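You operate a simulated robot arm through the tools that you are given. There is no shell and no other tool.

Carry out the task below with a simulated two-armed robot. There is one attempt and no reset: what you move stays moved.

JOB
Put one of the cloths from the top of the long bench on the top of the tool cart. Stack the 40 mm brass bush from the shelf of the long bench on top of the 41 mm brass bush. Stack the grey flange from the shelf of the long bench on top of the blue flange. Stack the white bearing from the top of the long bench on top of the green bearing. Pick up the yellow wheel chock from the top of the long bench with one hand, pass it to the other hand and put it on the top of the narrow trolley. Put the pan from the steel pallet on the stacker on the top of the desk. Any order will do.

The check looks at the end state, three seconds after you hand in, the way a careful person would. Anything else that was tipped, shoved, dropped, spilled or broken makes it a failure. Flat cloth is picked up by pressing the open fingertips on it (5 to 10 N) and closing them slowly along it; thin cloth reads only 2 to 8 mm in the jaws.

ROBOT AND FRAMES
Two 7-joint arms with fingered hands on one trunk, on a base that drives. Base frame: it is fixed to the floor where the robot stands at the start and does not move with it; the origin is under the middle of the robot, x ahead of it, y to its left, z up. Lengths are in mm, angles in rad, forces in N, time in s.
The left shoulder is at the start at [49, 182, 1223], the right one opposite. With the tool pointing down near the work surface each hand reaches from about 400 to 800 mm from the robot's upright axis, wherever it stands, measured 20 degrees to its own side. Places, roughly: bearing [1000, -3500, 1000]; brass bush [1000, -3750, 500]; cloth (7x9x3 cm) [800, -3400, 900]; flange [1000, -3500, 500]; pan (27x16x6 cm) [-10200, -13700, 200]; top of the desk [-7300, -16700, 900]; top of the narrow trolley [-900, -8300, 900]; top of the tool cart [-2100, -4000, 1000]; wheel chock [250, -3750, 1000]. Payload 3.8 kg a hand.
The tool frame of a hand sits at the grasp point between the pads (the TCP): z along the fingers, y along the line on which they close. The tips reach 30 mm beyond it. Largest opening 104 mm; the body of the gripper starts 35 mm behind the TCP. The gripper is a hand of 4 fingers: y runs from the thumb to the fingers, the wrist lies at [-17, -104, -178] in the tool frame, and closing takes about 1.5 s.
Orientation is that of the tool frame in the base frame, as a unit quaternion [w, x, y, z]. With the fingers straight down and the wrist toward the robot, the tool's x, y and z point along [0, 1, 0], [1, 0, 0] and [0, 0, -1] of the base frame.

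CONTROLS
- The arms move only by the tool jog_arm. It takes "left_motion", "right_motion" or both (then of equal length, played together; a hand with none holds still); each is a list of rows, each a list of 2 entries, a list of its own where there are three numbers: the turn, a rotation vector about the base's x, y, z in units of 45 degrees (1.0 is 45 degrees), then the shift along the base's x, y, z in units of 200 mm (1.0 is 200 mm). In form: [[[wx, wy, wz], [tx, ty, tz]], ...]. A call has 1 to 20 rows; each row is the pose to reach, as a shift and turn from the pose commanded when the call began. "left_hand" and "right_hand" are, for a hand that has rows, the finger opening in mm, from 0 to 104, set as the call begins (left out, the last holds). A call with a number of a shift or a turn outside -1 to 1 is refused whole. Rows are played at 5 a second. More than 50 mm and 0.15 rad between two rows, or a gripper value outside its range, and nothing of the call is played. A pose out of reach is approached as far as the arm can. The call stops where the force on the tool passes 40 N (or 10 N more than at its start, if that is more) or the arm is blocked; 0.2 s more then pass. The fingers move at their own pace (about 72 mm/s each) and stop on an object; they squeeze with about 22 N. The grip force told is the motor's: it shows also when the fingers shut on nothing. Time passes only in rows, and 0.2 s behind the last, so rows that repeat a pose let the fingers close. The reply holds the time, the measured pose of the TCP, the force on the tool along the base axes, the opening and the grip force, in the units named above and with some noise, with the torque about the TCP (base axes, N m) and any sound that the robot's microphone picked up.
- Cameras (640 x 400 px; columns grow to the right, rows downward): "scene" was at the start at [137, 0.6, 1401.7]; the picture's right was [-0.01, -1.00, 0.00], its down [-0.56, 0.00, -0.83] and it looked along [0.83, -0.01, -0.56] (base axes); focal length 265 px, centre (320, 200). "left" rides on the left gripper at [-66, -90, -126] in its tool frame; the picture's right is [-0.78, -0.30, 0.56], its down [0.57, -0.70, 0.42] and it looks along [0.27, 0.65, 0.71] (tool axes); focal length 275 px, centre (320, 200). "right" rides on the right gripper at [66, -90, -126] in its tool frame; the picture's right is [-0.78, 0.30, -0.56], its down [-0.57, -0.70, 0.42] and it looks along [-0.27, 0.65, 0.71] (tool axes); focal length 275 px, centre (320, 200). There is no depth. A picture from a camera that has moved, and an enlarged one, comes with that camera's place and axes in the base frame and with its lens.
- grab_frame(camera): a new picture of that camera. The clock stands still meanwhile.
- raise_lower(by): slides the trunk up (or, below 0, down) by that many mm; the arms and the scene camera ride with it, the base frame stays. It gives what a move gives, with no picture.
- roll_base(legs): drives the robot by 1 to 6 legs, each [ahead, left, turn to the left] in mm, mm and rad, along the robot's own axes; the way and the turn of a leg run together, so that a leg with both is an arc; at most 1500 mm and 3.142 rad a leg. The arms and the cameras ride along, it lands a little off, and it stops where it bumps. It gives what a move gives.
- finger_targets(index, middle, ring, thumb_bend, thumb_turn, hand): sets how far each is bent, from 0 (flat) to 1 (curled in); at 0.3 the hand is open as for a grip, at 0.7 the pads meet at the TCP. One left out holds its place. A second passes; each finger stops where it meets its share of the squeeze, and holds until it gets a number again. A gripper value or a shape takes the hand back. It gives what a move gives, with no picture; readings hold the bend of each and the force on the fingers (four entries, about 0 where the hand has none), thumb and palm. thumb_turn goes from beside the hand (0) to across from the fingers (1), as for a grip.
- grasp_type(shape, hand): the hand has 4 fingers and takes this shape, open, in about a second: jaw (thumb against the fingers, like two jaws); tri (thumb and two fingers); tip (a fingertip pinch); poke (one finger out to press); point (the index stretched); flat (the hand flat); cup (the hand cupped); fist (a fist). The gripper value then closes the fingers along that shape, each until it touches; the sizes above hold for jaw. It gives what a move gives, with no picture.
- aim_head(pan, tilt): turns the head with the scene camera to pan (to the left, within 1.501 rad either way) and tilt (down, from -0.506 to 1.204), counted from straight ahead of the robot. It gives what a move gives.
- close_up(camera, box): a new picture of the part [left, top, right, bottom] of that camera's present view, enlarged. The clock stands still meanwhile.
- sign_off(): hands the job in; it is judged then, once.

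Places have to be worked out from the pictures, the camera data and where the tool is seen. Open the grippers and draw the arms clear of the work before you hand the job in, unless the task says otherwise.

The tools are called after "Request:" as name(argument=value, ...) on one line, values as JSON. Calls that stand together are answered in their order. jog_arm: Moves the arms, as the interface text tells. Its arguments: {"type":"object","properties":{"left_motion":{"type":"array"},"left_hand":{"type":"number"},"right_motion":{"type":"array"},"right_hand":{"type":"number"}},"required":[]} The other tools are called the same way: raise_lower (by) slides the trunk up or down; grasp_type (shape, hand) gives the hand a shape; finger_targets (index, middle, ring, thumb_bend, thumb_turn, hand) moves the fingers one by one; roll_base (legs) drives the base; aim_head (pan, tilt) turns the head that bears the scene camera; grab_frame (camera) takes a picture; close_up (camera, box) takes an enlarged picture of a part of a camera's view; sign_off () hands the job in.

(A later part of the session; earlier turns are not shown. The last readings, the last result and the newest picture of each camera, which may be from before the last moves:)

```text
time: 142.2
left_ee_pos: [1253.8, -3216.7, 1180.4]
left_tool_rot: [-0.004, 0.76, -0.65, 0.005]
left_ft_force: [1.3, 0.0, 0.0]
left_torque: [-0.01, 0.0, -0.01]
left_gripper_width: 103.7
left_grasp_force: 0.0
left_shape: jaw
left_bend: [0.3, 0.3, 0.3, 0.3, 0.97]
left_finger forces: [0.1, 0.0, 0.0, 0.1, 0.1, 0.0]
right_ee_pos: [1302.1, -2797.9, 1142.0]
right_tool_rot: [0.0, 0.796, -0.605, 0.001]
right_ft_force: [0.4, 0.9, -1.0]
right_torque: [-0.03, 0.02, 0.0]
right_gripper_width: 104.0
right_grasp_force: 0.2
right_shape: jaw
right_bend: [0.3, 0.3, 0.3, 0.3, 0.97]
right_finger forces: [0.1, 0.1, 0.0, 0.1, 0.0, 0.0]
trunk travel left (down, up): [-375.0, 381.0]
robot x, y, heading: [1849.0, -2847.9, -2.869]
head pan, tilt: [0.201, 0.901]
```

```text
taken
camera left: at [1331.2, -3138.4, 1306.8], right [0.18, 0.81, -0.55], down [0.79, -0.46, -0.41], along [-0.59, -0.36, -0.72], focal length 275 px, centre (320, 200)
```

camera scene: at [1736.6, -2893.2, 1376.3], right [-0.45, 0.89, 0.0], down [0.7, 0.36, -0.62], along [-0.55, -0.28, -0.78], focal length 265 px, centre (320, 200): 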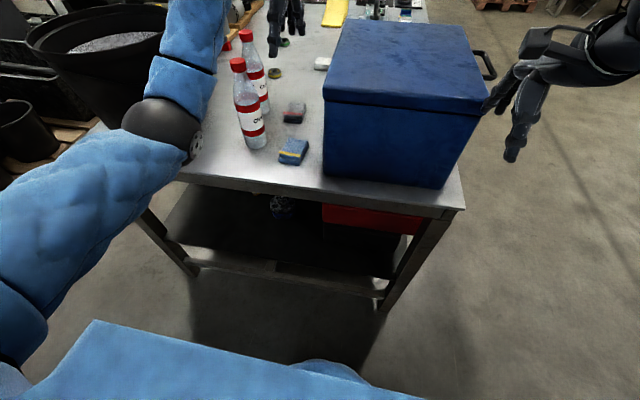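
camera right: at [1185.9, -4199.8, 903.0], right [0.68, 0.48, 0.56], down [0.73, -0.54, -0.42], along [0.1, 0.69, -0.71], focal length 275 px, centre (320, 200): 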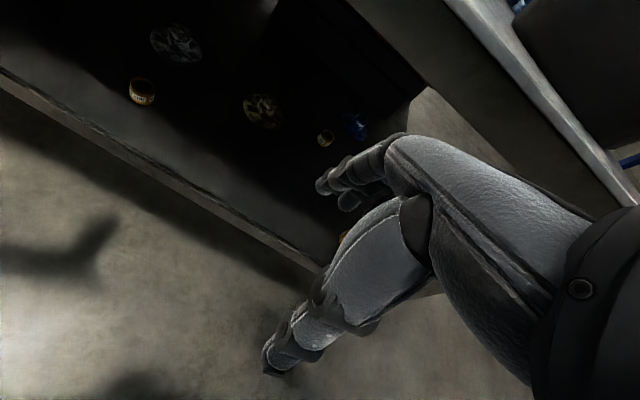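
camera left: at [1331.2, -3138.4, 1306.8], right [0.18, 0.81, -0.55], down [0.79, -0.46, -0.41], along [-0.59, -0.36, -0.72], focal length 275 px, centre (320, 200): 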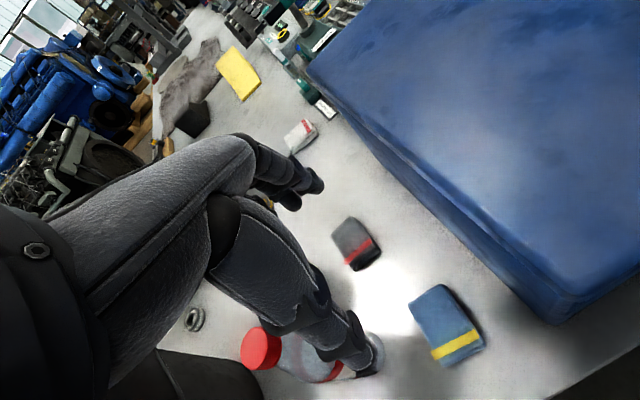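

Cloth centre refined to (1275,-3208). I move over it and go down to z≈1000, then look again.

Request:
jog_arm(left_motion=[[[0, 0, 0], [0.05, 0.02, -0.2]], [[0, 0, 0], [0.106, 0.043, -0.4]], [[0, 0, 0], [0.106, 0.043, -0.6]], [[0, 0, 0], [0.106, 0.043, -0.8]], [[0, 0, 0], [0.106, 0.043, -0.95]]])

Request:
grab_frame(camera="left")

Request:
grab_frame(camera="scene")

```text
time: 143.4
left_ee_pos: [1274.4, -3209.9, 988.4]
left_tool_rot: [-0.004, 0.76, -0.65, 0.005]
left_ft_force: [0.3, 0.6, 0.4]
left_torque: [-0.01, -0.03, 0.01]
left_gripper_width: 103.9
left_grasp_force: 0.1
left_shape: jaw
left_bend: [0.3, 0.3, 0.3, 0.3, 0.97]
left_finger forces: [0.0, 0.0, 0.1, 0.1, 0.0, 0.0]
right_ee_pos: [1301.9, -2799.3, 1140.8]
right_tool_rot: [-0.001, 0.796, -0.605, 0.0]
right_ft_force: [-0.8, -0.4, -0.1]
right_torque: [-0.02, 0.0, -0.01]
right_gripper_width: 103.9
right_grasp_force: 0.0
right_shape: jaw
right_bend: [0.3, 0.3, 0.3, 0.3, 0.97]
right_finger forces: [0.0, 0.1, 0.0, 0.1, 0.0, 0.0]
trunk travel left (down, up): [-375.0, 381.0]
robot x, y, heading: [1849.2, -2845.4, -2.876]
head pan, tilt: [0.201, 0.901]
```

```text
taken
camera left: at [1351.9, -3131.1, 1114.3], right [0.18, 0.81, -0.55], down [0.79, -0.46, -0.42], along [-0.59, -0.36, -0.72], focal length 275 px, centre (320, 200)
```

left: 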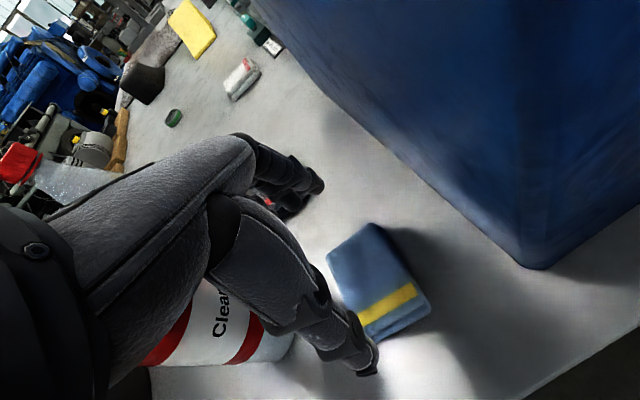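

```text
taken
camera scene: at [1736.4, -2893.4, 1376.3], right [-0.45, 0.89, 0.0], down [0.7, 0.36, -0.62], along [-0.55, -0.28, -0.78], focal length 265 px, centre (320, 200)
```

scene: 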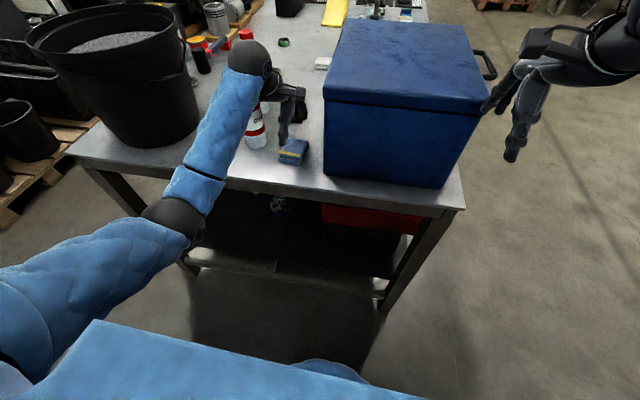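

Aligned within ~4 mm. I descend to z≈925 and then creep down to feel the bench top.

Request:
jog_arm(left_motion=[[[0, 0, 0], [0.005, 0.02, -0.15]], [[0, 0, 0], [0.005, 0.02, -0.31]], [[0, 0, 0], [0.005, 0.02, -0.33]], [[0, 0, 0], [0.005, 0.02, -0.35]], [[0, 0, 0], [0.005, 0.02, -0.365]]])

Request:
grab_frame(camera="left")

```text
time: 144.6
left_ee_pos: [1275.1, -3204.9, 916.7]
left_tool_rot: [-0.004, 0.76, -0.65, 0.005]
left_ft_force: [-0.3, 0.8, 0.1]
left_torque: [-0.01, -0.01, -0.03]
left_gripper_width: 103.8
left_grasp_force: 0.0
left_shape: jaw
left_bend: [0.3, 0.3, 0.3, 0.3, 0.97]
left_finger forces: [0.1, 0.0, 0.0, 0.0, 0.0, 0.0]
right_ee_pos: [1301.4, -2799.2, 1141.0]
right_tool_rot: [-0.001, 0.796, -0.606, 0.0]
right_ft_force: [-0.8, 0.2, 0.3]
right_torque: [0.04, -0.01, -0.01]
right_gripper_width: 103.8
right_grasp_force: 0.0
right_shape: jaw
right_bend: [0.3, 0.3, 0.3, 0.3, 0.97]
right_finger forces: [0.0, 0.1, 0.0, 0.1, 0.0, 0.1]
trunk travel left (down, up): [-375.0, 381.0]
robot x, y, heading: [1847.1, -2849.8, -2.876]
head pan, tilt: [0.201, 0.901]
```

```text
taken
camera left: at [1353.1, -3126.0, 1043.4], right [0.18, 0.81, -0.55], down [0.79, -0.46, -0.41], along [-0.59, -0.36, -0.72], focal length 275 px, centre (320, 200)
```

left: 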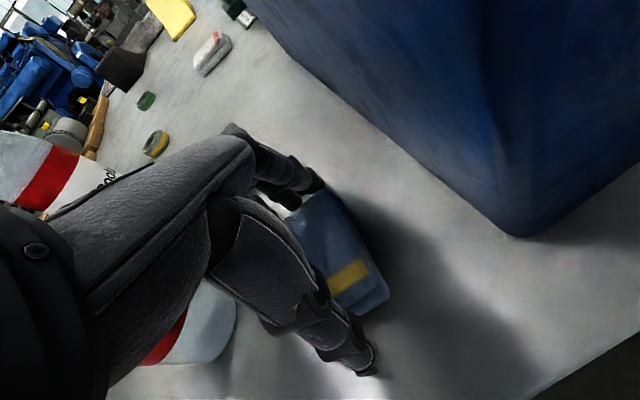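

Still no contact with tips at ≈887. I keep creeping down in 3 mm steps.

Request:
jog_arm(left_motion=[[[0, 0, 0], [0.0, 0.015, -0.015]], [[0, 0, 0], [0.0, 0.015, -0.03]], [[0, 0, 0], [0.0, 0.015, -0.045]], [[0, 0, 0], [0, 0.015, -0.06]]])

```text
time: 145.6
left_ee_pos: [1274.6, -3201.7, 909.8]
left_tool_rot: [-0.001, 0.76, -0.649, 0.001]
left_ft_force: [1.5, -0.9, 16.8]
left_torque: [-0.28, 0.88, 0.08]
left_gripper_width: 102.6
left_grasp_force: 0.0
left_shape: jaw
left_bend: [0.3, 0.3, 0.3, 0.3, 0.97]
left_finger forces: [1.2, 15.1, 0.0, 0.0, 0.0, 0.1]
right_ee_pos: [1303.9, -2798.2, 1142.6]
right_tool_rot: [0.0, 0.796, -0.605, 0.0]
right_ft_force: [-0.1, 0.7, 0.0]
right_torque: [0.0, 0.0, -0.01]
right_gripper_width: 103.6
right_grasp_force: 0.1
right_shape: jaw
right_bend: [0.3, 0.3, 0.3, 0.3, 0.97]
right_finger forces: [0.1, 0.1, 0.1, 0.0, 0.1, 0.0]
trunk travel left (down, up): [-375.0, 381.0]
robot x, y, heading: [1846.8, -2845.1, -2.87]
head pan, tilt: [0.201, 0.901]
```

The fingertips touch the bench at TCP ≈911, so the bench top is z≈881. I raise 4 mm and close on the cloth.

Request:
jog_arm(left_motion=[[[0, 0, 0], [0, 0, 0.02]], [[0, 0, 0], [0, 0, 0.02]]])

Request:
jog_arm(left_motion=[[[0, 0, 0], [0, 0, 0]], [[0, 0, 0], [0, 0, 0]], [[0, 0, 0], [0, 0, 0]], [[0, 0, 0], [0, 0, 0]], [[0, 0, 0], [0, 0, 0]], [[0, 0, 0], [0, 0, 0]], [[0, 0, 0], [0, 0, 0]], [[0, 0, 0], [0, 0, 0]], [[0, 0, 0], [0, 0, 0]]], left_hand=10)

Request:
grab_frame(camera="left")

```text
time: 146.2
left_ee_pos: [1275.9, -3201.0, 909.6]
left_tool_rot: [-0.004, 0.76, -0.65, 0.005]
left_ft_force: [1.5, -1.8, 13.2]
left_torque: [-0.3, 0.75, 0.14]
left_gripper_width: 103.1
left_grasp_force: 0.0
left_shape: jaw
left_bend: [0.3, 0.3, 0.3, 0.3, 0.97]
left_finger forces: [0.9, 11.7, 0.0, 0.1, 0.1, 0.0]
right_ee_pos: [1303.6, -2798.2, 1142.6]
right_tool_rot: [0.0, 0.796, -0.605, 0.001]
right_ft_force: [0.5, 0.6, -1.0]
right_torque: [-0.02, -0.01, -0.01]
right_gripper_width: 103.9
right_grasp_force: 0.1
right_shape: jaw
right_bend: [0.3, 0.3, 0.3, 0.3, 0.97]
right_finger forces: [0.0, 0.1, 0.1, 0.0, 0.0, 0.0]
trunk travel left (down, up): [-375.0, 381.0]
robot x, y, heading: [1848.2, -2849.5, -2.87]
head pan, tilt: [0.201, 0.901]
```

```text
time: 148.2
left_ee_pos: [1276.1, -3200.4, 910.8]
left_tool_rot: [-0.004, 0.76, -0.65, 0.004]
left_ft_force: [-4.2, 1.2, 14.1]
left_torque: [-0.22, 0.9, -0.14]
left_gripper_width: 80.4
left_grasp_force: 21.9
left_shape: jaw
left_bend: [0.26, 0.31, 0.31, 0.53, 0.99]
left_finger forces: [16.2, 14.4, 3.6, 0.0, 19.9, 0.1]
right_ee_pos: [1303.5, -2797.2, 1142.6]
right_tool_rot: [0.0, 0.796, -0.605, 0.0]
right_ft_force: [0.5, 0.0, 0.3]
right_torque: [0.03, -0.01, 0.0]
right_gripper_width: 103.9
right_grasp_force: 0.1
right_shape: jaw
right_bend: [0.3, 0.3, 0.3, 0.3, 0.97]
right_finger forces: [0.0, 0.0, 0.0, 0.1, 0.1, 0.0]
trunk travel left (down, up): [-375.0, 381.0]
robot x, y, heading: [1849.0, -2849.2, -2.872]
head pan, tilt: [0.201, 0.901]
```

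```text
taken
camera left: at [1353.6, -3121.8, 1036.1], right [0.18, 0.81, -0.56], down [0.79, -0.46, -0.42], along [-0.59, -0.36, -0.72], focal length 275 px, centre (320, 200)
```

left: 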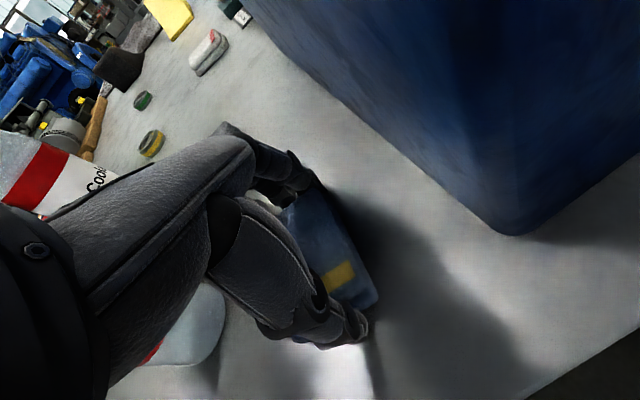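

The cloth is held across 80 mm with 22 N. I lift straight up 100 mm and look.

Request:
jog_arm(left_motion=[[[0, 0, 0], [0, 0, 0.1]], [[0, 0, 0], [0, 0, 0.3]], [[0, 0, 0], [0, 0, 0.5]]])

Request:
grab_frame(camera="left")

Request:
close_up(camera="scene", box=[220, 40, 380, 180])

```text
time: 149.0
left_ee_pos: [1277.9, -3200.4, 1008.9]
left_tool_rot: [-0.006, 0.76, -0.65, 0.006]
left_ft_force: [-0.1, -1.3, 0.1]
left_torque: [-0.02, 0.01, -0.02]
left_gripper_width: 80.3
left_grasp_force: 22.3
left_shape: jaw
left_bend: [0.26, 0.34, 0.31, 0.52, 0.99]
left_finger forces: [14.3, 5.1, 2.6, 0.1, 21.8, 0.1]
right_ee_pos: [1301.7, -2797.8, 1141.6]
right_tool_rot: [0.0, 0.796, -0.605, 0.0]
right_ft_force: [-0.1, 1.0, -0.1]
right_torque: [-0.04, 0.02, 0.03]
right_gripper_width: 103.7
right_grasp_force: 0.1
right_shape: jaw
right_bend: [0.3, 0.3, 0.3, 0.3, 0.97]
right_finger forces: [0.0, 0.0, 0.0, 0.1, 0.0, 0.0]
trunk travel left (down, up): [-375.0, 381.0]
robot x, y, heading: [1844.9, -2845.5, -2.87]
head pan, tilt: [0.201, 0.901]
```

```text
taken
camera left: at [1354.4, -3122.2, 1134.8], right [0.18, 0.81, -0.55], down [0.79, -0.46, -0.41], along [-0.59, -0.36, -0.72], focal length 275 px, centre (320, 200)
```

left: 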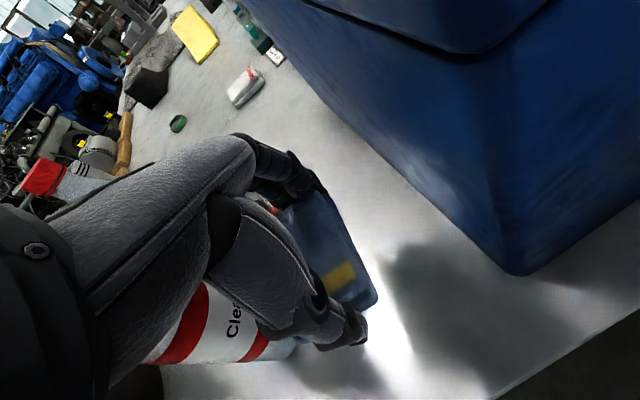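

```text
2.86 times, centred on (300, 110) of scene
camera zoom: at [1736.6, -2893.0, 1376.3], right [-0.45, 0.89, 0.0], down [0.7, 0.36, -0.62], along [-0.55, -0.28, -0.78], focal length 757 px, centre (377, 457)
```

zoom: 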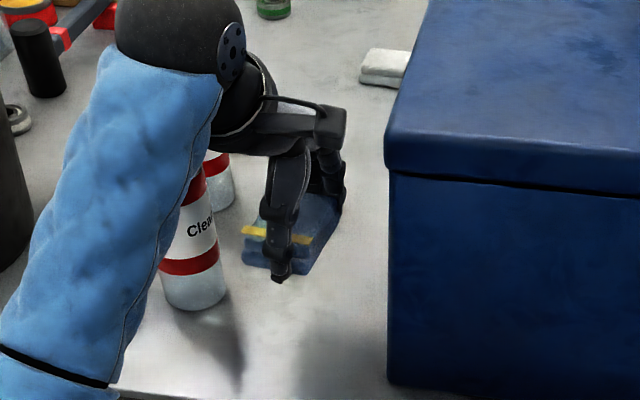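

The cloth is lifted. I continue up to z≈1180 and back the base away from the end.

Request:
jog_arm(left_motion=[[[0, 0, 0], [0, 0, 0.2]], [[0, 0, 0], [0, 0, 0.4]], [[0, 0, 0], [0, 0, 0.6]], [[0, 0, 0], [0, 0, 0.8]], [[0, 0, 0], [0, 0, 0.9]]])

Request:
roll_base(legs=[[-500, 0, 0]])

Request:
grab_frame(camera="scene")

```text
time: 150.2
left_ee_pos: [1275.0, -3200.2, 1192.0]
left_tool_rot: [-0.005, 0.76, -0.65, 0.004]
left_ft_force: [0.0, 0.5, -0.7]
left_torque: [0.01, 0.02, 0.02]
left_gripper_width: 80.1
left_grasp_force: 21.9
left_shape: jaw
left_bend: [0.26, 0.34, 0.31, 0.52, 0.99]
left_finger forces: [14.2, 5.0, 2.7, 0.0, 22.0, 0.1]
right_ee_pos: [1301.9, -2797.8, 1142.1]
right_tool_rot: [-0.001, 0.796, -0.606, 0.0]
right_ft_force: [0.3, 0.0, 0.5]
right_torque: [0.01, 0.02, 0.03]
right_gripper_width: 104.0
right_grasp_force: 0.1
right_shape: jaw
right_bend: [0.3, 0.3, 0.3, 0.3, 0.97]
right_finger forces: [0.0, 0.0, 0.0, 0.1, 0.0, 0.0]
trunk travel left (down, up): [-375.0, 381.0]
robot x, y, heading: [1850.4, -2845.6, -2.871]
head pan, tilt: [0.201, 0.901]
```

```text
time: 153.1
left_ee_pos: [1753.3, -3071.7, 1191.4]
left_tool_rot: [-0.004, 0.763, -0.647, 0.004]
left_ft_force: [0.5, 0.3, -0.4]
left_torque: [0.01, 0.03, 0.03]
left_gripper_width: 79.8
left_grasp_force: 21.9
left_shape: jaw
left_bend: [0.26, 0.34, 0.31, 0.52, 0.99]
left_finger forces: [14.3, 5.1, 2.7, 0.0, 21.8, 0.0]
right_ee_pos: [1777.4, -2669.1, 1141.3]
right_tool_rot: [0.0, 0.799, -0.602, 0.0]
right_ft_force: [0.4, -0.2, -0.5]
right_torque: [0.0, 0.01, 0.0]
right_gripper_width: 104.0
right_grasp_force: 0.1
right_shape: jaw
right_bend: [0.3, 0.3, 0.3, 0.3, 0.97]
right_finger forces: [0.0, 0.0, 0.0, 0.1, 0.1, 0.0]
trunk travel left (down, up): [-375.0, 381.0]
robot x, y, heading: [2320.2, -2716.8, -2.862]
head pan, tilt: [0.201, 0.901]
```

```text
taken
camera scene: at [2212.1, -2759.8, 1376.4], right [-0.46, 0.89, 0.0], down [0.69, 0.36, -0.62], along [-0.55, -0.29, -0.78], focal length 265 px, centre (320, 200)
```

scene: 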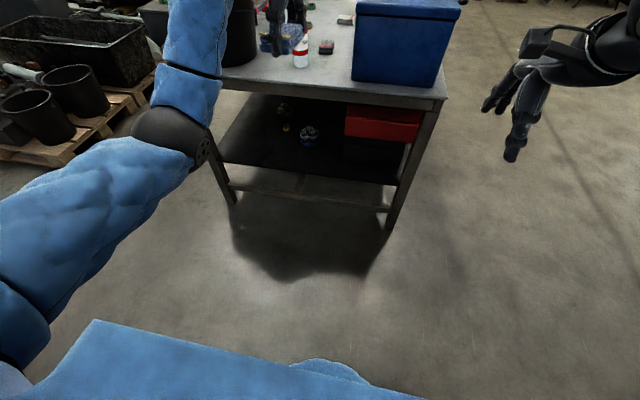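

Nothing was disturbed. Now to the bearings at the back side: turn right, back up past the corner, slide left behind the bench (cloth kept in the left hand, right hand to do the bearing).

Request:
roll_base(legs=[[0, 0, -1.585], [-1500, 0, 0], [0, 1500, 0], [0, 138, 0]])

Request:
aim_head(pan=0.0, tilt=0.75)

Request:
grab_frame(camera="scene")

```text
time: 172.3
left_ee_pos: [807.8, -4061.1, 1190.5]
left_tool_rot: [0.002, -0.092, 0.996, -0.007]
left_ft_force: [-0.5, 0.3, -0.8]
left_torque: [0.01, -0.1, -0.01]
left_gripper_width: 80.1
left_grasp_force: 22.3
left_shape: jaw
left_bend: [0.26, 0.34, 0.31, 0.53, 0.99]
left_finger forces: [13.5, 4.7, 2.6, 0.0, 20.8, 0.0]
right_ee_pos: [1210.0, -4077.2, 1142.4]
right_tool_rot: [0.0, -0.148, 0.989, -0.001]
right_ft_force: [-1.0, 0.0, 0.2]
right_torque: [0.0, -0.03, 0.01]
right_gripper_width: 104.0
right_grasp_force: 0.1
right_shape: jaw
right_bend: [0.3, 0.3, 0.3, 0.3, 0.97]
right_finger forces: [0.1, 0.1, 0.0, 0.0, 0.0, 0.0]
trunk travel left (down, up): [-375.0, 381.0]
robot x, y, heading: [1179.0, -4623.4, 1.872]
head pan, tilt: [0.201, 0.901]
```

```text
time: 173.0
left_ee_pos: [810.8, -4059.9, 1190.7]
left_tool_rot: [0.0, -0.092, 0.996, -0.007]
left_ft_force: [-0.7, -0.1, -0.9]
left_torque: [-0.06, 0.01, 0.0]
left_gripper_width: 79.7
left_grasp_force: 22.4
left_shape: jaw
left_bend: [0.26, 0.34, 0.31, 0.53, 0.99]
left_finger forces: [13.6, 4.6, 2.6, 0.0, 20.9, 0.0]
right_ee_pos: [1212.1, -4076.2, 1140.9]
right_tool_rot: [0.0, -0.148, 0.989, -0.001]
right_ft_force: [0.2, 0.2, -0.3]
right_torque: [-0.02, 0.03, 0.0]
right_gripper_width: 103.9
right_grasp_force: 0.0
right_shape: jaw
right_bend: [0.3, 0.3, 0.3, 0.3, 0.97]
right_finger forces: [0.0, 0.0, 0.1, 0.1, 0.0, 0.0]
trunk travel left (down, up): [-375.0, 381.0]
robot x, y, heading: [1178.3, -4628.0, 1.87]
head pan, tilt: [0.0, 0.75]
```

```text
taken
camera scene: at [1140.9, -4498.1, 1388.1], right [0.96, 0.29, 0.0], down [0.2, -0.65, -0.73], along [-0.21, 0.7, -0.68], focal length 265 px, centre (320, 200)
```

scene: 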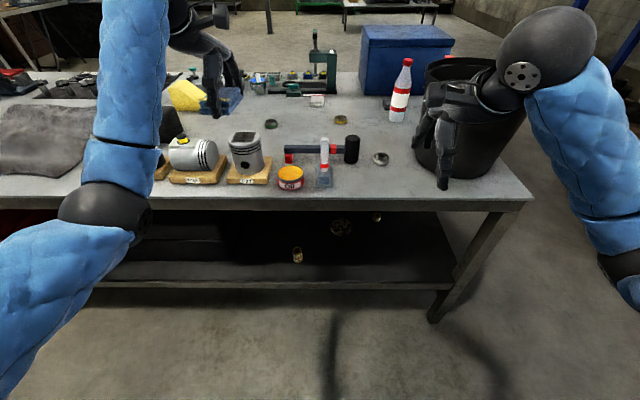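

White bearing is at about (1117,-3739). I drive in so that the right hand comes above it.

Request:
roll_base(legs=[[285, 26, -0.034]])

Request:
grab_frame(camera="right")

Request:
grab_frame(camera="scene")

```text
time: 175.0
left_ee_pos: [727.8, -3782.8, 1191.0]
left_tool_rot: [0.001, -0.071, 0.997, -0.007]
left_ft_force: [-0.2, 0.2, -0.4]
left_torque: [-0.06, 0.01, 0.0]
left_gripper_width: 79.8
left_grasp_force: 22.3
left_shape: jaw
left_bend: [0.26, 0.34, 0.31, 0.53, 0.99]
left_finger forces: [13.5, 4.7, 2.6, 0.0, 20.8, 0.0]
right_ee_pos: [1130.2, -3815.2, 1140.6]
right_tool_rot: [0.0, -0.129, 0.992, 0.0]
right_ft_force: [-0.7, -0.7, -1.2]
right_torque: [-0.01, 0.01, 0.0]
right_gripper_width: 103.7
right_grasp_force: 0.1
right_shape: jaw
right_bend: [0.3, 0.3, 0.3, 0.3, 0.97]
right_finger forces: [0.0, 0.0, 0.0, 0.0, 0.1, 0.0]
trunk travel left (down, up): [-375.0, 381.0]
robot x, y, heading: [1073.1, -4362.1, 1.826]
head pan, tilt: [0.0, 0.75]
```

```text
taken
camera right: at [1088.4, -3917.9, 1266.1], right [0.67, 0.49, 0.56], down [0.73, -0.53, -0.42], along [0.09, 0.69, -0.71], focal length 275 px, centre (320, 200)
```

right: 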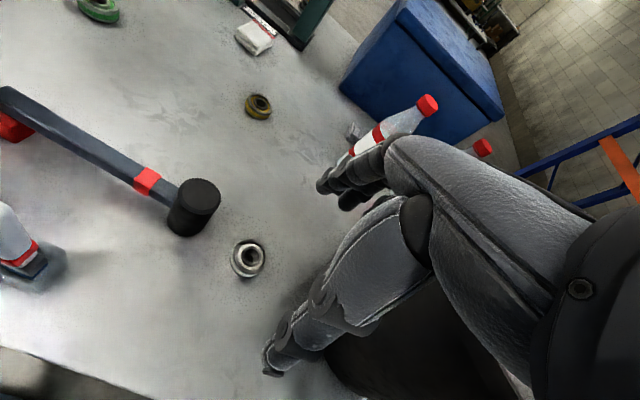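

```text
taken
camera scene: at [1042.1, -4232.8, 1388.0], right [0.97, 0.26, 0.0], down [0.17, -0.66, -0.73], along [-0.19, 0.71, -0.68], focal length 265 px, centre (320, 200)
```

scene: 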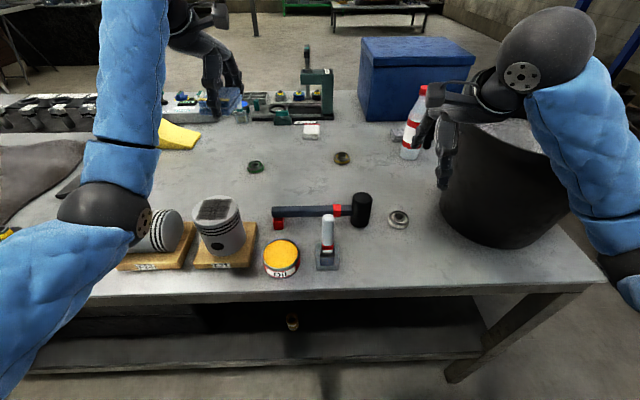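

The bearing is at (1116,-3740) by the right camera. I move over it and down to z≈990.

Request:
jog_arm(right_motion=[[[0, 0, 0], [-0.03, 0.18, -0.05]], [[0, 0, 0], [-0.068, 0.376, -0.15]], [[0, 0, 0], [-0.068, 0.376, -0.35]], [[0, 0, 0], [-0.068, 0.376, -0.55]], [[0, 0, 0], [-0.068, 0.376, -0.75]]])

Request:
grab_frame(camera="right")

Request:
close_up(camera="scene", box=[340, 150, 480, 250])

```text
time: 176.2
left_ee_pos: [729.5, -3782.8, 1190.9]
left_tool_rot: [-0.001, -0.071, 0.997, -0.007]
left_ft_force: [0.8, 0.4, -1.2]
left_torque: [-0.02, 0.03, 0.0]
left_gripper_width: 80.0
left_grasp_force: 22.0
left_shape: jaw
left_bend: [0.26, 0.34, 0.31, 0.53, 0.99]
left_finger forces: [13.6, 4.7, 2.7, 0.0, 20.8, 0.0]
right_ee_pos: [1117.4, -3739.5, 992.7]
right_tool_rot: [0.001, -0.128, 0.992, 0.0]
right_ft_force: [0.5, 0.6, -0.5]
right_torque: [0.02, 0.0, 0.0]
right_gripper_width: 103.9
right_grasp_force: 0.1
right_shape: jaw
right_bend: [0.3, 0.3, 0.3, 0.3, 0.97]
right_finger forces: [0.1, 0.0, 0.1, 0.2, 0.0, 0.0]
trunk travel left (down, up): [-375.0, 381.0]
robot x, y, heading: [1076.2, -4359.2, 1.831]
head pan, tilt: [0.0, 0.75]
```

```text
taken
camera right: at [1075.9, -3843.2, 1117.1], right [0.67, 0.48, 0.56], down [0.73, -0.53, -0.42], along [0.09, 0.69, -0.71], focal length 275 px, centre (320, 200)
```

right: 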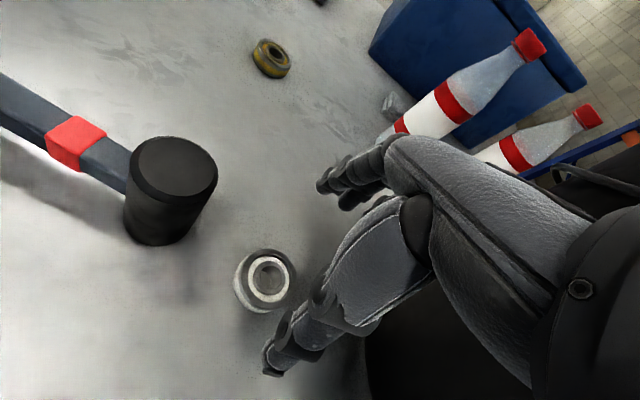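

```text
4.00 times, centred on (410, 200) of scene
camera zoom: at [1042.8, -4233.9, 1388.2], right [0.97, 0.26, 0.0], down [0.17, -0.66, -0.73], along [-0.19, 0.71, -0.68], focal length 1059 px, centre (-40, 200)
```

zoom: 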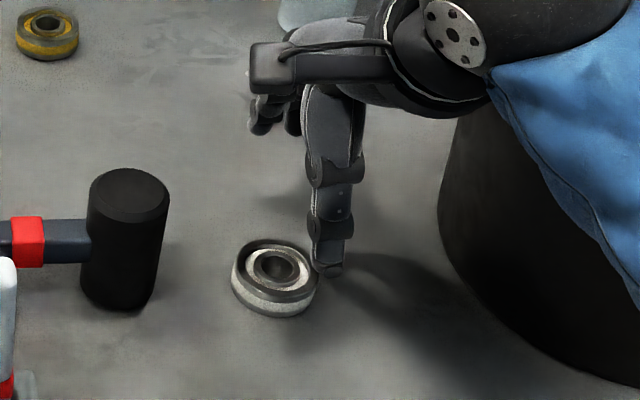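

Everything agrees: the bearing is right under the TCP. I descend to z≈916.

Request:
jog_arm(right_motion=[[[0, 0, 0], [-0.005, 0, -0.15]], [[0, 0, 0], [-0.005, 0, -0.3]], [[0, 0, 0], [-0.005, 0, -0.36]], [[0, 0, 0], [-0.005, 0, -0.38]]])

Request:
grab_frame(camera="right")

```text
time: 177.2
left_ee_pos: [728.3, -3784.0, 1191.1]
left_tool_rot: [0.0, -0.071, 0.997, -0.006]
left_ft_force: [-0.6, 0.4, -0.3]
left_torque: [0.02, -0.02, -0.03]
left_gripper_width: 80.1
left_grasp_force: 21.6
left_shape: jaw
left_bend: [0.26, 0.34, 0.31, 0.53, 0.99]
left_finger forces: [13.5, 4.6, 2.7, 0.1, 20.9, 0.1]
right_ee_pos: [1116.6, -3740.6, 916.1]
right_tool_rot: [0.0, -0.129, 0.992, 0.0]
right_ft_force: [-0.7, -0.4, -0.6]
right_torque: [-0.01, 0.01, 0.01]
right_gripper_width: 103.8
right_grasp_force: 0.0
right_shape: jaw
right_bend: [0.3, 0.3, 0.3, 0.3, 0.97]
right_finger forces: [0.0, 0.1, 0.0, 0.0, 0.0, 0.0]
trunk travel left (down, up): [-375.0, 381.0]
robot x, y, heading: [1076.5, -4360.9, 1.829]
head pan, tilt: [0.0, 0.75]
```

```text
taken
camera right: at [1074.4, -3843.9, 1040.7], right [0.67, 0.48, 0.56], down [0.73, -0.53, -0.42], along [0.09, 0.69, -0.71], focal length 275 px, centre (320, 200)
```

right: 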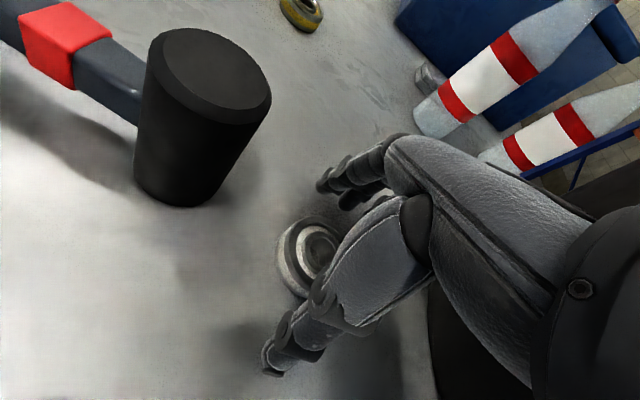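

The bearing is centred between the pads. I close the right hand.

Request:
jog_arm(right_motion=[[[0, 0, 0], [0, 0, 0]], [[0, 0, 0], [0, 0, 0]], [[0, 0, 0], [0, 0, 0]], [[0, 0, 0], [0, 0, 0]], [[0, 0, 0], [0, 0, 0]], [[0, 0, 0], [0, 0, 0]], [[0, 0, 0], [0, 0, 0]], [[0, 0, 0], [0, 0, 0]]], right_hand=25)

Request:
close_up(camera="right", box=[220, 150, 420, 330])

```text
time: 179.0
left_ee_pos: [728.7, -3782.3, 1190.2]
left_tool_rot: [0.0, -0.071, 0.997, -0.007]
left_ft_force: [0.4, -0.2, 0.0]
left_torque: [-0.02, 0.0, 0.03]
left_gripper_width: 79.6
left_grasp_force: 22.1
left_shape: jaw
left_bend: [0.26, 0.34, 0.31, 0.53, 0.99]
left_finger forces: [13.5, 4.7, 2.6, 0.0, 20.9, 0.0]
right_ee_pos: [1116.9, -3741.1, 915.9]
right_tool_rot: [0.001, -0.129, 0.992, -0.001]
right_ft_force: [-0.2, 0.2, 0.1]
right_torque: [0.0, 0.01, -0.06]
right_gripper_width: 44.0
right_grasp_force: 22.5
right_shape: jaw
right_bend: [0.74, 0.47, 0.51, 0.72, 1.0]
right_finger forces: [11.1, 7.4, 0.0, 0.0, 18.1, 0.0]
trunk travel left (down, up): [-375.0, 381.0]
robot x, y, heading: [1078.1, -4360.1, 1.829]
head pan, tilt: [0.0, 0.75]
```

```text
2.22 times, centred on (320, 240) of right
camera zoom: at [1074.4, -3843.8, 1040.8], right [0.67, 0.49, 0.56], down [0.73, -0.53, -0.42], along [0.09, 0.69, -0.71], focal length 612 px, centre (320, 111)
```

zoom: 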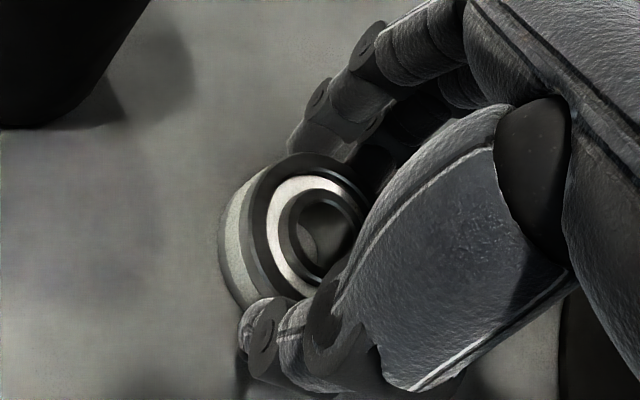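

Gripped (44 mm reading, 22 N). I lift it to z≈1105, then drive left 395 and ahead 94 toward the green bearing at about (671,-3625).

Request:
jog_arm(right_motion=[[[0, 0, 0], [0, 0, 0.15]], [[0, 0, 0], [0, 0, 0.35]], [[0, 0, 0], [0, 0, 0.55]], [[0, 0, 0], [0, 0, 0.75]], [[0, 0, 0], [0, 0, 0.95]]])

Request:
roll_base(legs=[[0, 395, 0], [92, 0, 0]])

Request:
grab_frame(camera="right")

Request:
grab_frame(camera="scene")

```text
time: 180.2
left_ee_pos: [728.6, -3783.4, 1191.0]
left_tool_rot: [0.0, -0.071, 0.997, -0.006]
left_ft_force: [0.0, -0.5, -0.9]
left_torque: [-0.01, -0.02, -0.01]
left_gripper_width: 79.9
left_grasp_force: 21.9
left_shape: jaw
left_bend: [0.26, 0.34, 0.31, 0.53, 0.99]
left_finger forces: [13.5, 4.7, 2.6, 0.0, 20.8, 0.1]
right_ee_pos: [1116.1, -3739.7, 1107.0]
right_tool_rot: [0.001, -0.129, 0.992, -0.001]
right_ft_force: [-0.3, -0.2, -1.2]
right_torque: [0.01, -0.02, -0.01]
right_gripper_width: 44.0
right_grasp_force: 21.6
right_shape: jaw
right_bend: [0.74, 0.47, 0.51, 0.72, 1.0]
right_finger forces: [11.2, 7.6, 0.0, 0.1, 18.1, 0.1]
trunk travel left (down, up): [-375.0, 381.0]
robot x, y, heading: [1077.3, -4363.6, 1.83]
head pan, tilt: [0.0, 0.75]
```

```text
time: 183.4
left_ee_pos: [319.0, -3795.3, 1190.1]
left_tool_rot: [0.0, -0.072, 0.997, -0.007]
left_ft_force: [-1.2, 0.3, -1.2]
left_torque: [0.01, 0.01, 0.0]
left_gripper_width: 79.8
left_grasp_force: 22.1
left_shape: jaw
left_bend: [0.26, 0.34, 0.31, 0.53, 0.99]
left_finger forces: [13.5, 4.8, 2.8, 0.0, 20.8, 0.0]
right_ee_pos: [705.7, -3750.0, 1105.1]
right_tool_rot: [0.001, -0.13, 0.991, -0.002]
right_ft_force: [0.6, 0.5, -2.5]
right_torque: [-0.03, 0.01, 0.0]
right_gripper_width: 44.0
right_grasp_force: 22.0
right_shape: jaw
right_bend: [0.74, 0.47, 0.51, 0.72, 1.0]
right_finger forces: [11.2, 7.6, 0.0, 0.0, 18.1, 0.0]
trunk travel left (down, up): [-375.0, 381.0]
robot x, y, heading: [665.2, -4377.8, 1.829]
head pan, tilt: [0.0, 0.75]
```

```text
taken
camera right: at [664.4, -3852.9, 1230.2], right [0.67, 0.49, 0.56], down [0.73, -0.53, -0.42], along [0.09, 0.69, -0.72], focal length 275 px, centre (320, 200)
```

right: 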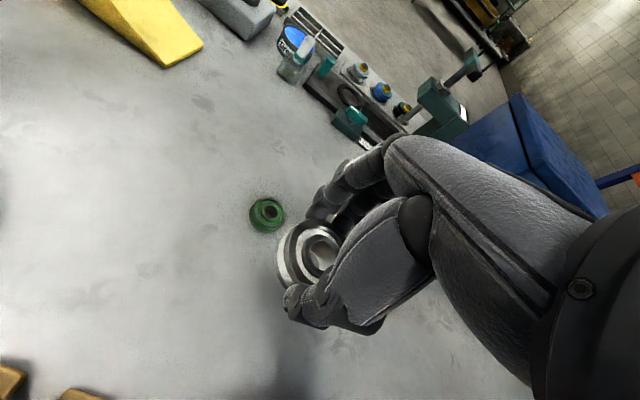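

```text
taken
camera scene: at [633.2, -4244.9, 1388.0], right [0.97, 0.26, 0.0], down [0.18, -0.66, -0.73], along [-0.19, 0.71, -0.68], focal length 265 px, centre (320, 200)
```

scene: 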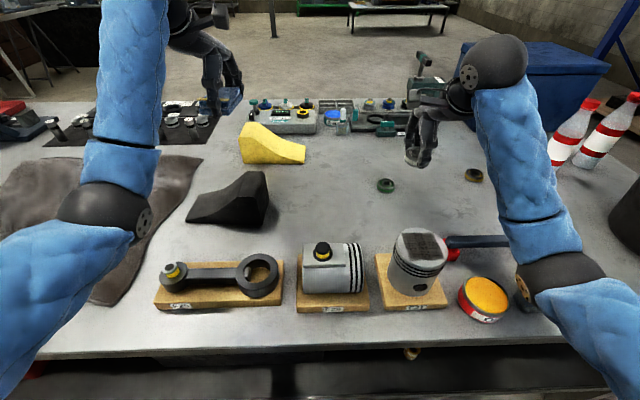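

Both cameras see the green bearing near (666,-3630). I zoom for a precise fix on it and on the held bearing.

Request:
close_up(camera="right", box=[220, 180, 360, 300])

Request:
close_up(camera="scene", box=[350, 120, 450, 210])

```text
3.33 times, centred on (290, 240) of right
camera zoom: at [664.4, -3852.9, 1230.2], right [0.67, 0.49, 0.56], down [0.73, -0.53, -0.42], along [0.09, 0.69, -0.72], focal length 918 px, centre (420, 67)
```

zoom: 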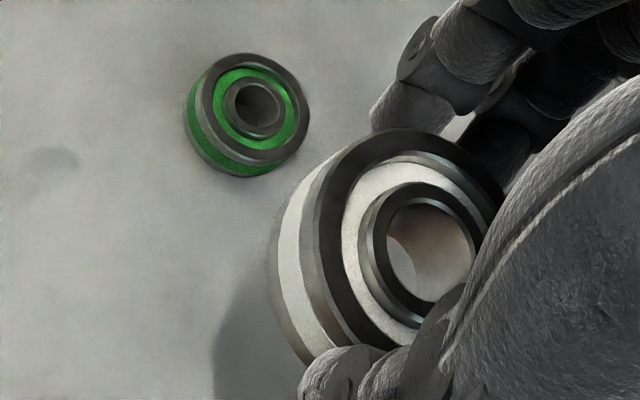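

```text
4.44 times, centred on (400, 165) of scene
camera zoom: at [633.2, -4244.9, 1388.0], right [0.97, 0.26, 0.0], down [0.18, -0.66, -0.73], along [-0.19, 0.71, -0.68], focal length 1177 px, centre (-36, 356)
```

zoom: 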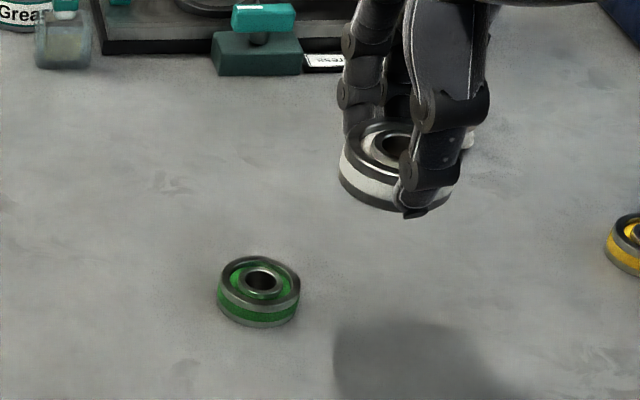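

Triangulated: green bearing top centre (667,-3624, z≈903); the held one is within 2 mm of the TCP. I move over it at height and then down to z≈985.

Request:
jog_arm(right_motion=[[[0, 0, 0], [-0.06, 0.21, 0]], [[0, 0, 0], [-0.12, 0.42, 0]], [[0, 0, 0], [-0.185, 0.633, -0.1]], [[0, 0, 0], [-0.185, 0.633, -0.3]], [[0, 0, 0], [-0.185, 0.633, -0.5]], [[0, 0, 0], [-0.185, 0.633, -0.62]]])

Request:
close_up(camera="right", box=[220, 180, 360, 300])

Request:
close_up(camera="scene", box=[340, 110, 440, 200])

```text
time: 184.8
left_ee_pos: [319.2, -3796.6, 1191.7]
left_tool_rot: [0.0, -0.072, 0.997, -0.008]
left_ft_force: [0.1, 0.4, -0.6]
left_torque: [0.07, 0.02, -0.02]
left_gripper_width: 79.7
left_grasp_force: 22.3
left_shape: jaw
left_bend: [0.26, 0.34, 0.31, 0.53, 0.99]
left_finger forces: [13.5, 4.8, 2.7, 0.0, 20.9, 0.1]
right_ee_pos: [667.1, -3625.2, 980.6]
right_tool_rot: [0.0, -0.129, 0.992, -0.001]
right_ft_force: [0.6, -0.5, -2.0]
right_torque: [-0.02, 0.02, 0.0]
right_gripper_width: 44.0
right_grasp_force: 21.4
right_shape: jaw
right_bend: [0.74, 0.47, 0.51, 0.72, 1.0]
right_finger forces: [11.1, 7.8, 0.0, 0.1, 18.1, 0.1]
trunk travel left (down, up): [-375.0, 381.0]
robot x, y, heading: [666.9, -4372.5, 1.831]
head pan, tilt: [0.0, 0.75]
```

```text
3.33 times, centred on (290, 240) of right
camera zoom: at [626.4, -3728.2, 1105.3], right [0.67, 0.49, 0.56], down [0.73, -0.53, -0.42], along [0.09, 0.69, -0.71], focal length 918 px, centre (420, 67)
```

zoom: 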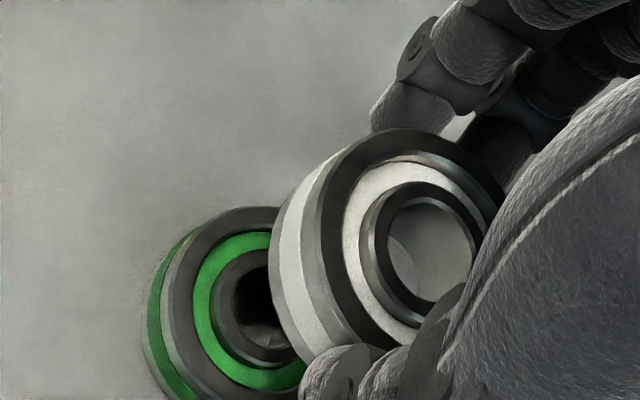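

```text
4.44 times, centred on (390, 155) of scene
camera zoom: at [633.8, -4246.4, 1388.1], right [0.97, 0.26, 0.0], down [0.18, -0.66, -0.73], along [-0.19, 0.71, -0.68], focal length 1177 px, centre (9, 400)
```

zoom: 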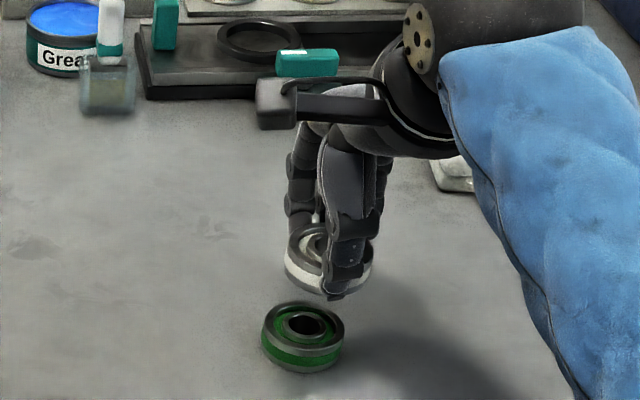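

The geometry agrees with a centred approach. I lower to z≈942 and then creep to contact near 938.

Request:
jog_arm(right_motion=[[[0, 0, 0], [0.006, 0.004, -0.1]], [[0, 0, 0], [0.006, 0.004, -0.17]], [[0, 0, 0], [0.006, 0.004, -0.19]], [[0, 0, 0], [0.006, 0.004, -0.2]]])

Request:
close_up(camera="right", box=[220, 180, 360, 300])

Request:
close_up(camera="scene", box=[360, 150, 420, 204])

```text
time: 185.8
left_ee_pos: [318.0, -3798.2, 1191.4]
left_tool_rot: [0.001, -0.072, 0.997, -0.008]
left_ft_force: [0.1, 0.2, -0.9]
left_torque: [0.0, 0.0, 0.01]
left_gripper_width: 79.8
left_grasp_force: 21.7
left_shape: jaw
left_bend: [0.26, 0.34, 0.31, 0.53, 0.99]
left_finger forces: [13.5, 4.8, 2.7, 0.0, 20.8, 0.1]
right_ee_pos: [670.4, -3622.9, 940.0]
right_tool_rot: [0.001, -0.13, 0.992, -0.001]
right_ft_force: [-0.4, 0.0, -2.1]
right_torque: [-0.01, -0.01, -0.01]
right_gripper_width: 44.1
right_grasp_force: 21.9
right_shape: jaw
right_bend: [0.74, 0.47, 0.51, 0.72, 1.0]
right_finger forces: [11.1, 7.7, 0.1, 0.0, 18.0, 0.0]
trunk travel left (down, up): [-375.0, 381.0]
robot x, y, heading: [667.8, -4374.8, 1.83]
head pan, tilt: [0.0, 0.75]
```

```text
3.33 times, centred on (290, 240) of right
camera zoom: at [628.1, -3727.8, 1066.3], right [0.67, 0.49, 0.56], down [0.73, -0.53, -0.42], along [0.09, 0.69, -0.71], focal length 918 px, centre (420, 67)
```

zoom: 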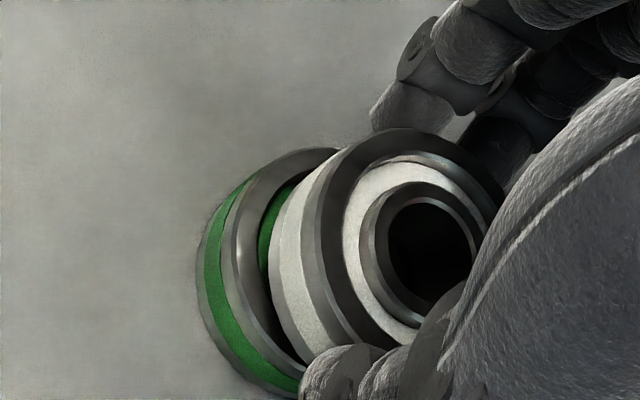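

```text
7.41 times, centred on (390, 177) of scene
camera zoom: at [633.4, -4246.5, 1388.1], right [0.97, 0.26, 0.0], down [0.18, -0.66, -0.73], along [-0.19, 0.71, -0.68], focal length 1962 px, centre (-198, 370)
```

zoom: 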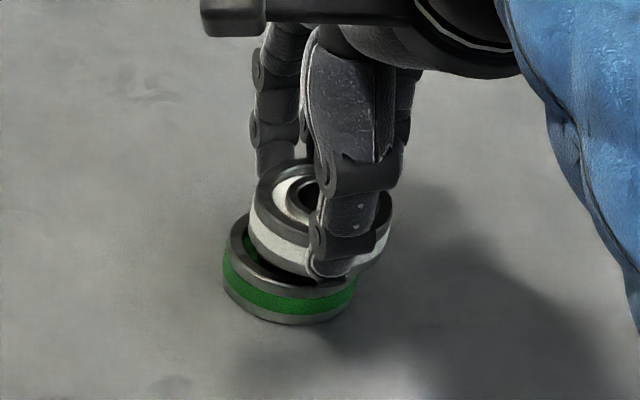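

The scene close-up shows the white bearing about 8 mm too far to the right over the green one. I raise 6 mm, shift by (-8.5,-2.5) and check again.

Request:
jog_arm(right_motion=[[[0, 0, 0], [0, 0, 0.04]], [[0, 0, 0], [-0.042, -0.012, 0.04]], [[0, 0, 0], [-0.042, -0.012, 0.03]]])

Request:
close_up(camera="right", box=[220, 180, 360, 300])

Request:
close_up(camera="scene", box=[360, 150, 420, 204])

```text
time: 186.6
left_ee_pos: [319.6, -3796.7, 1191.4]
left_tool_rot: [-0.001, -0.072, 0.997, -0.007]
left_ft_force: [0.2, -0.3, -1.4]
left_torque: [-0.01, 0.01, 0.0]
left_gripper_width: 80.0
left_grasp_force: 22.0
left_shape: jaw
left_bend: [0.26, 0.34, 0.31, 0.53, 0.99]
left_finger forces: [13.5, 4.8, 2.8, 0.1, 20.9, 0.0]
right_ee_pos: [662.1, -3627.3, 947.0]
right_tool_rot: [0.001, -0.129, 0.992, -0.001]
right_ft_force: [-0.1, 0.2, -1.0]
right_torque: [-0.01, 0.04, -0.01]
right_gripper_width: 43.9
right_grasp_force: 21.8
right_shape: jaw
right_bend: [0.74, 0.47, 0.51, 0.72, 1.0]
right_finger forces: [11.2, 7.8, 0.0, 0.0, 18.0, 0.0]
trunk travel left (down, up): [-375.0, 381.0]
robot x, y, heading: [667.4, -4373.8, 1.832]
head pan, tilt: [0.0, 0.75]
```

```text
3.33 times, centred on (290, 240) of right
camera zoom: at [620.7, -3730.0, 1072.2], right [0.67, 0.49, 0.56], down [0.73, -0.53, -0.42], along [0.09, 0.69, -0.71], focal length 918 px, centre (420, 67)
```

zoom: 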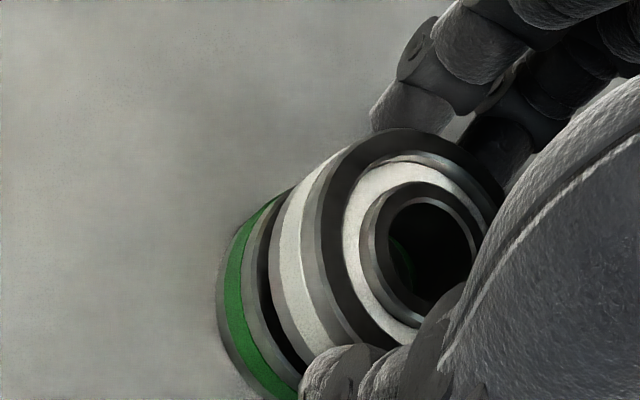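

```text
7.41 times, centred on (390, 177) of scene
camera zoom: at [633.7, -4246.4, 1388.1], right [0.97, 0.26, 0.0], down [0.18, -0.66, -0.73], along [-0.19, 0.71, -0.68], focal length 1962 px, centre (-198, 370)
```

zoom: 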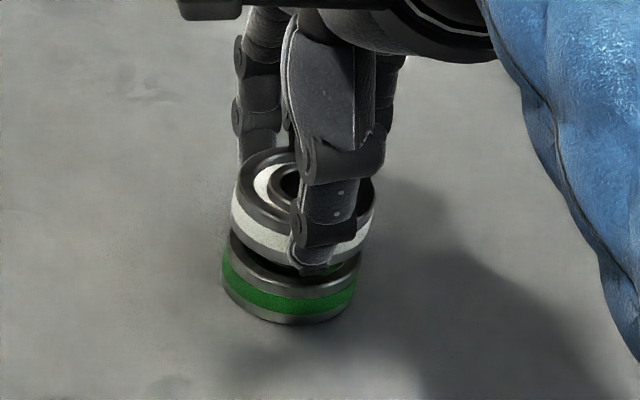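

Now the white bearing is centred over the green one in the close-up. I lower in small steps to contact.

Request:
jog_arm(right_motion=[[[0, 0, 0], [0, 0, -0.02]], [[0, 0, 0], [0, 0, -0.035]], [[0, 0, 0], [0, 0, -0.045]], [[0, 0, 0], [0, 0, -0.055]]])

Request:
close_up(camera="scene", box=[360, 150, 420, 204])

```text
time: 187.6
left_ee_pos: [318.0, -3796.4, 1191.4]
left_tool_rot: [0.0, -0.073, 0.997, -0.006]
left_ft_force: [0.5, -0.4, -0.6]
left_torque: [0.02, 0.01, -0.01]
left_gripper_width: 79.8
left_grasp_force: 22.2
left_shape: jaw
left_bend: [0.26, 0.34, 0.31, 0.53, 0.99]
left_finger forces: [13.3, 4.8, 2.7, 0.0, 20.8, 0.1]
right_ee_pos: [662.6, -3625.5, 936.9]
right_tool_rot: [0.0, -0.129, 0.992, 0.0]
right_ft_force: [0.5, 0.6, -1.3]
right_torque: [0.0, 0.06, -0.01]
right_gripper_width: 44.0
right_grasp_force: 22.4
right_shape: jaw
right_bend: [0.74, 0.47, 0.51, 0.72, 1.0]
right_finger forces: [11.2, 7.8, 0.1, 0.1, 18.0, 0.1]
trunk travel left (down, up): [-375.0, 381.0]
robot x, y, heading: [664.3, -4370.8, 1.829]
head pan, tilt: [0.0, 0.75]
```

```text
7.41 times, centred on (390, 177) of scene
camera zoom: at [633.5, -4246.4, 1388.1], right [0.97, 0.26, 0.0], down [0.18, -0.66, -0.73], along [-0.19, 0.71, -0.68], focal length 1962 px, centre (-198, 370)
```

zoom: 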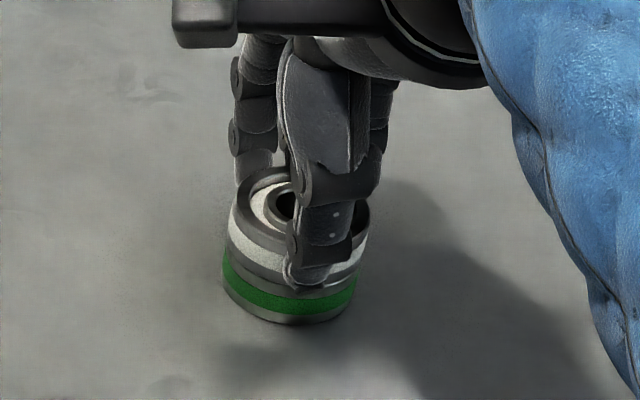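

Nearly touching; I go down a further 1–3 mm to feel contact.

Request:
jog_arm(right_motion=[[[0, 0, 0], [0, 0, -0.006]], [[0, 0, 0], [0, 0, -0.012]], [[0, 0, 0], [0, 0, -0.012]]])

```text
time: 188.4
left_ee_pos: [318.8, -3795.7, 1191.7]
left_tool_rot: [0.001, -0.072, 0.997, -0.006]
left_ft_force: [0.9, -0.2, -0.8]
left_torque: [0.02, -0.02, 0.02]
left_gripper_width: 79.9
left_grasp_force: 21.4
left_shape: jaw
left_bend: [0.26, 0.34, 0.31, 0.53, 0.99]
left_finger forces: [13.4, 4.8, 2.7, 0.0, 20.8, 0.0]
right_ee_pos: [661.9, -3625.9, 936.5]
right_tool_rot: [0.0, -0.13, 0.992, 0.0]
right_ft_force: [0.5, 0.2, 2.2]
right_torque: [0.07, 0.03, 0.01]
right_gripper_width: 43.7
right_grasp_force: 22.0
right_shape: jaw
right_bend: [0.74, 0.47, 0.51, 0.72, 1.0]
right_finger forces: [11.4, 8.0, 0.1, 0.0, 18.3, 0.0]
trunk travel left (down, up): [-375.0, 381.0]
robot x, y, heading: [666.6, -4374.7, 1.825]
head pan, tilt: [0.0, 0.75]
```

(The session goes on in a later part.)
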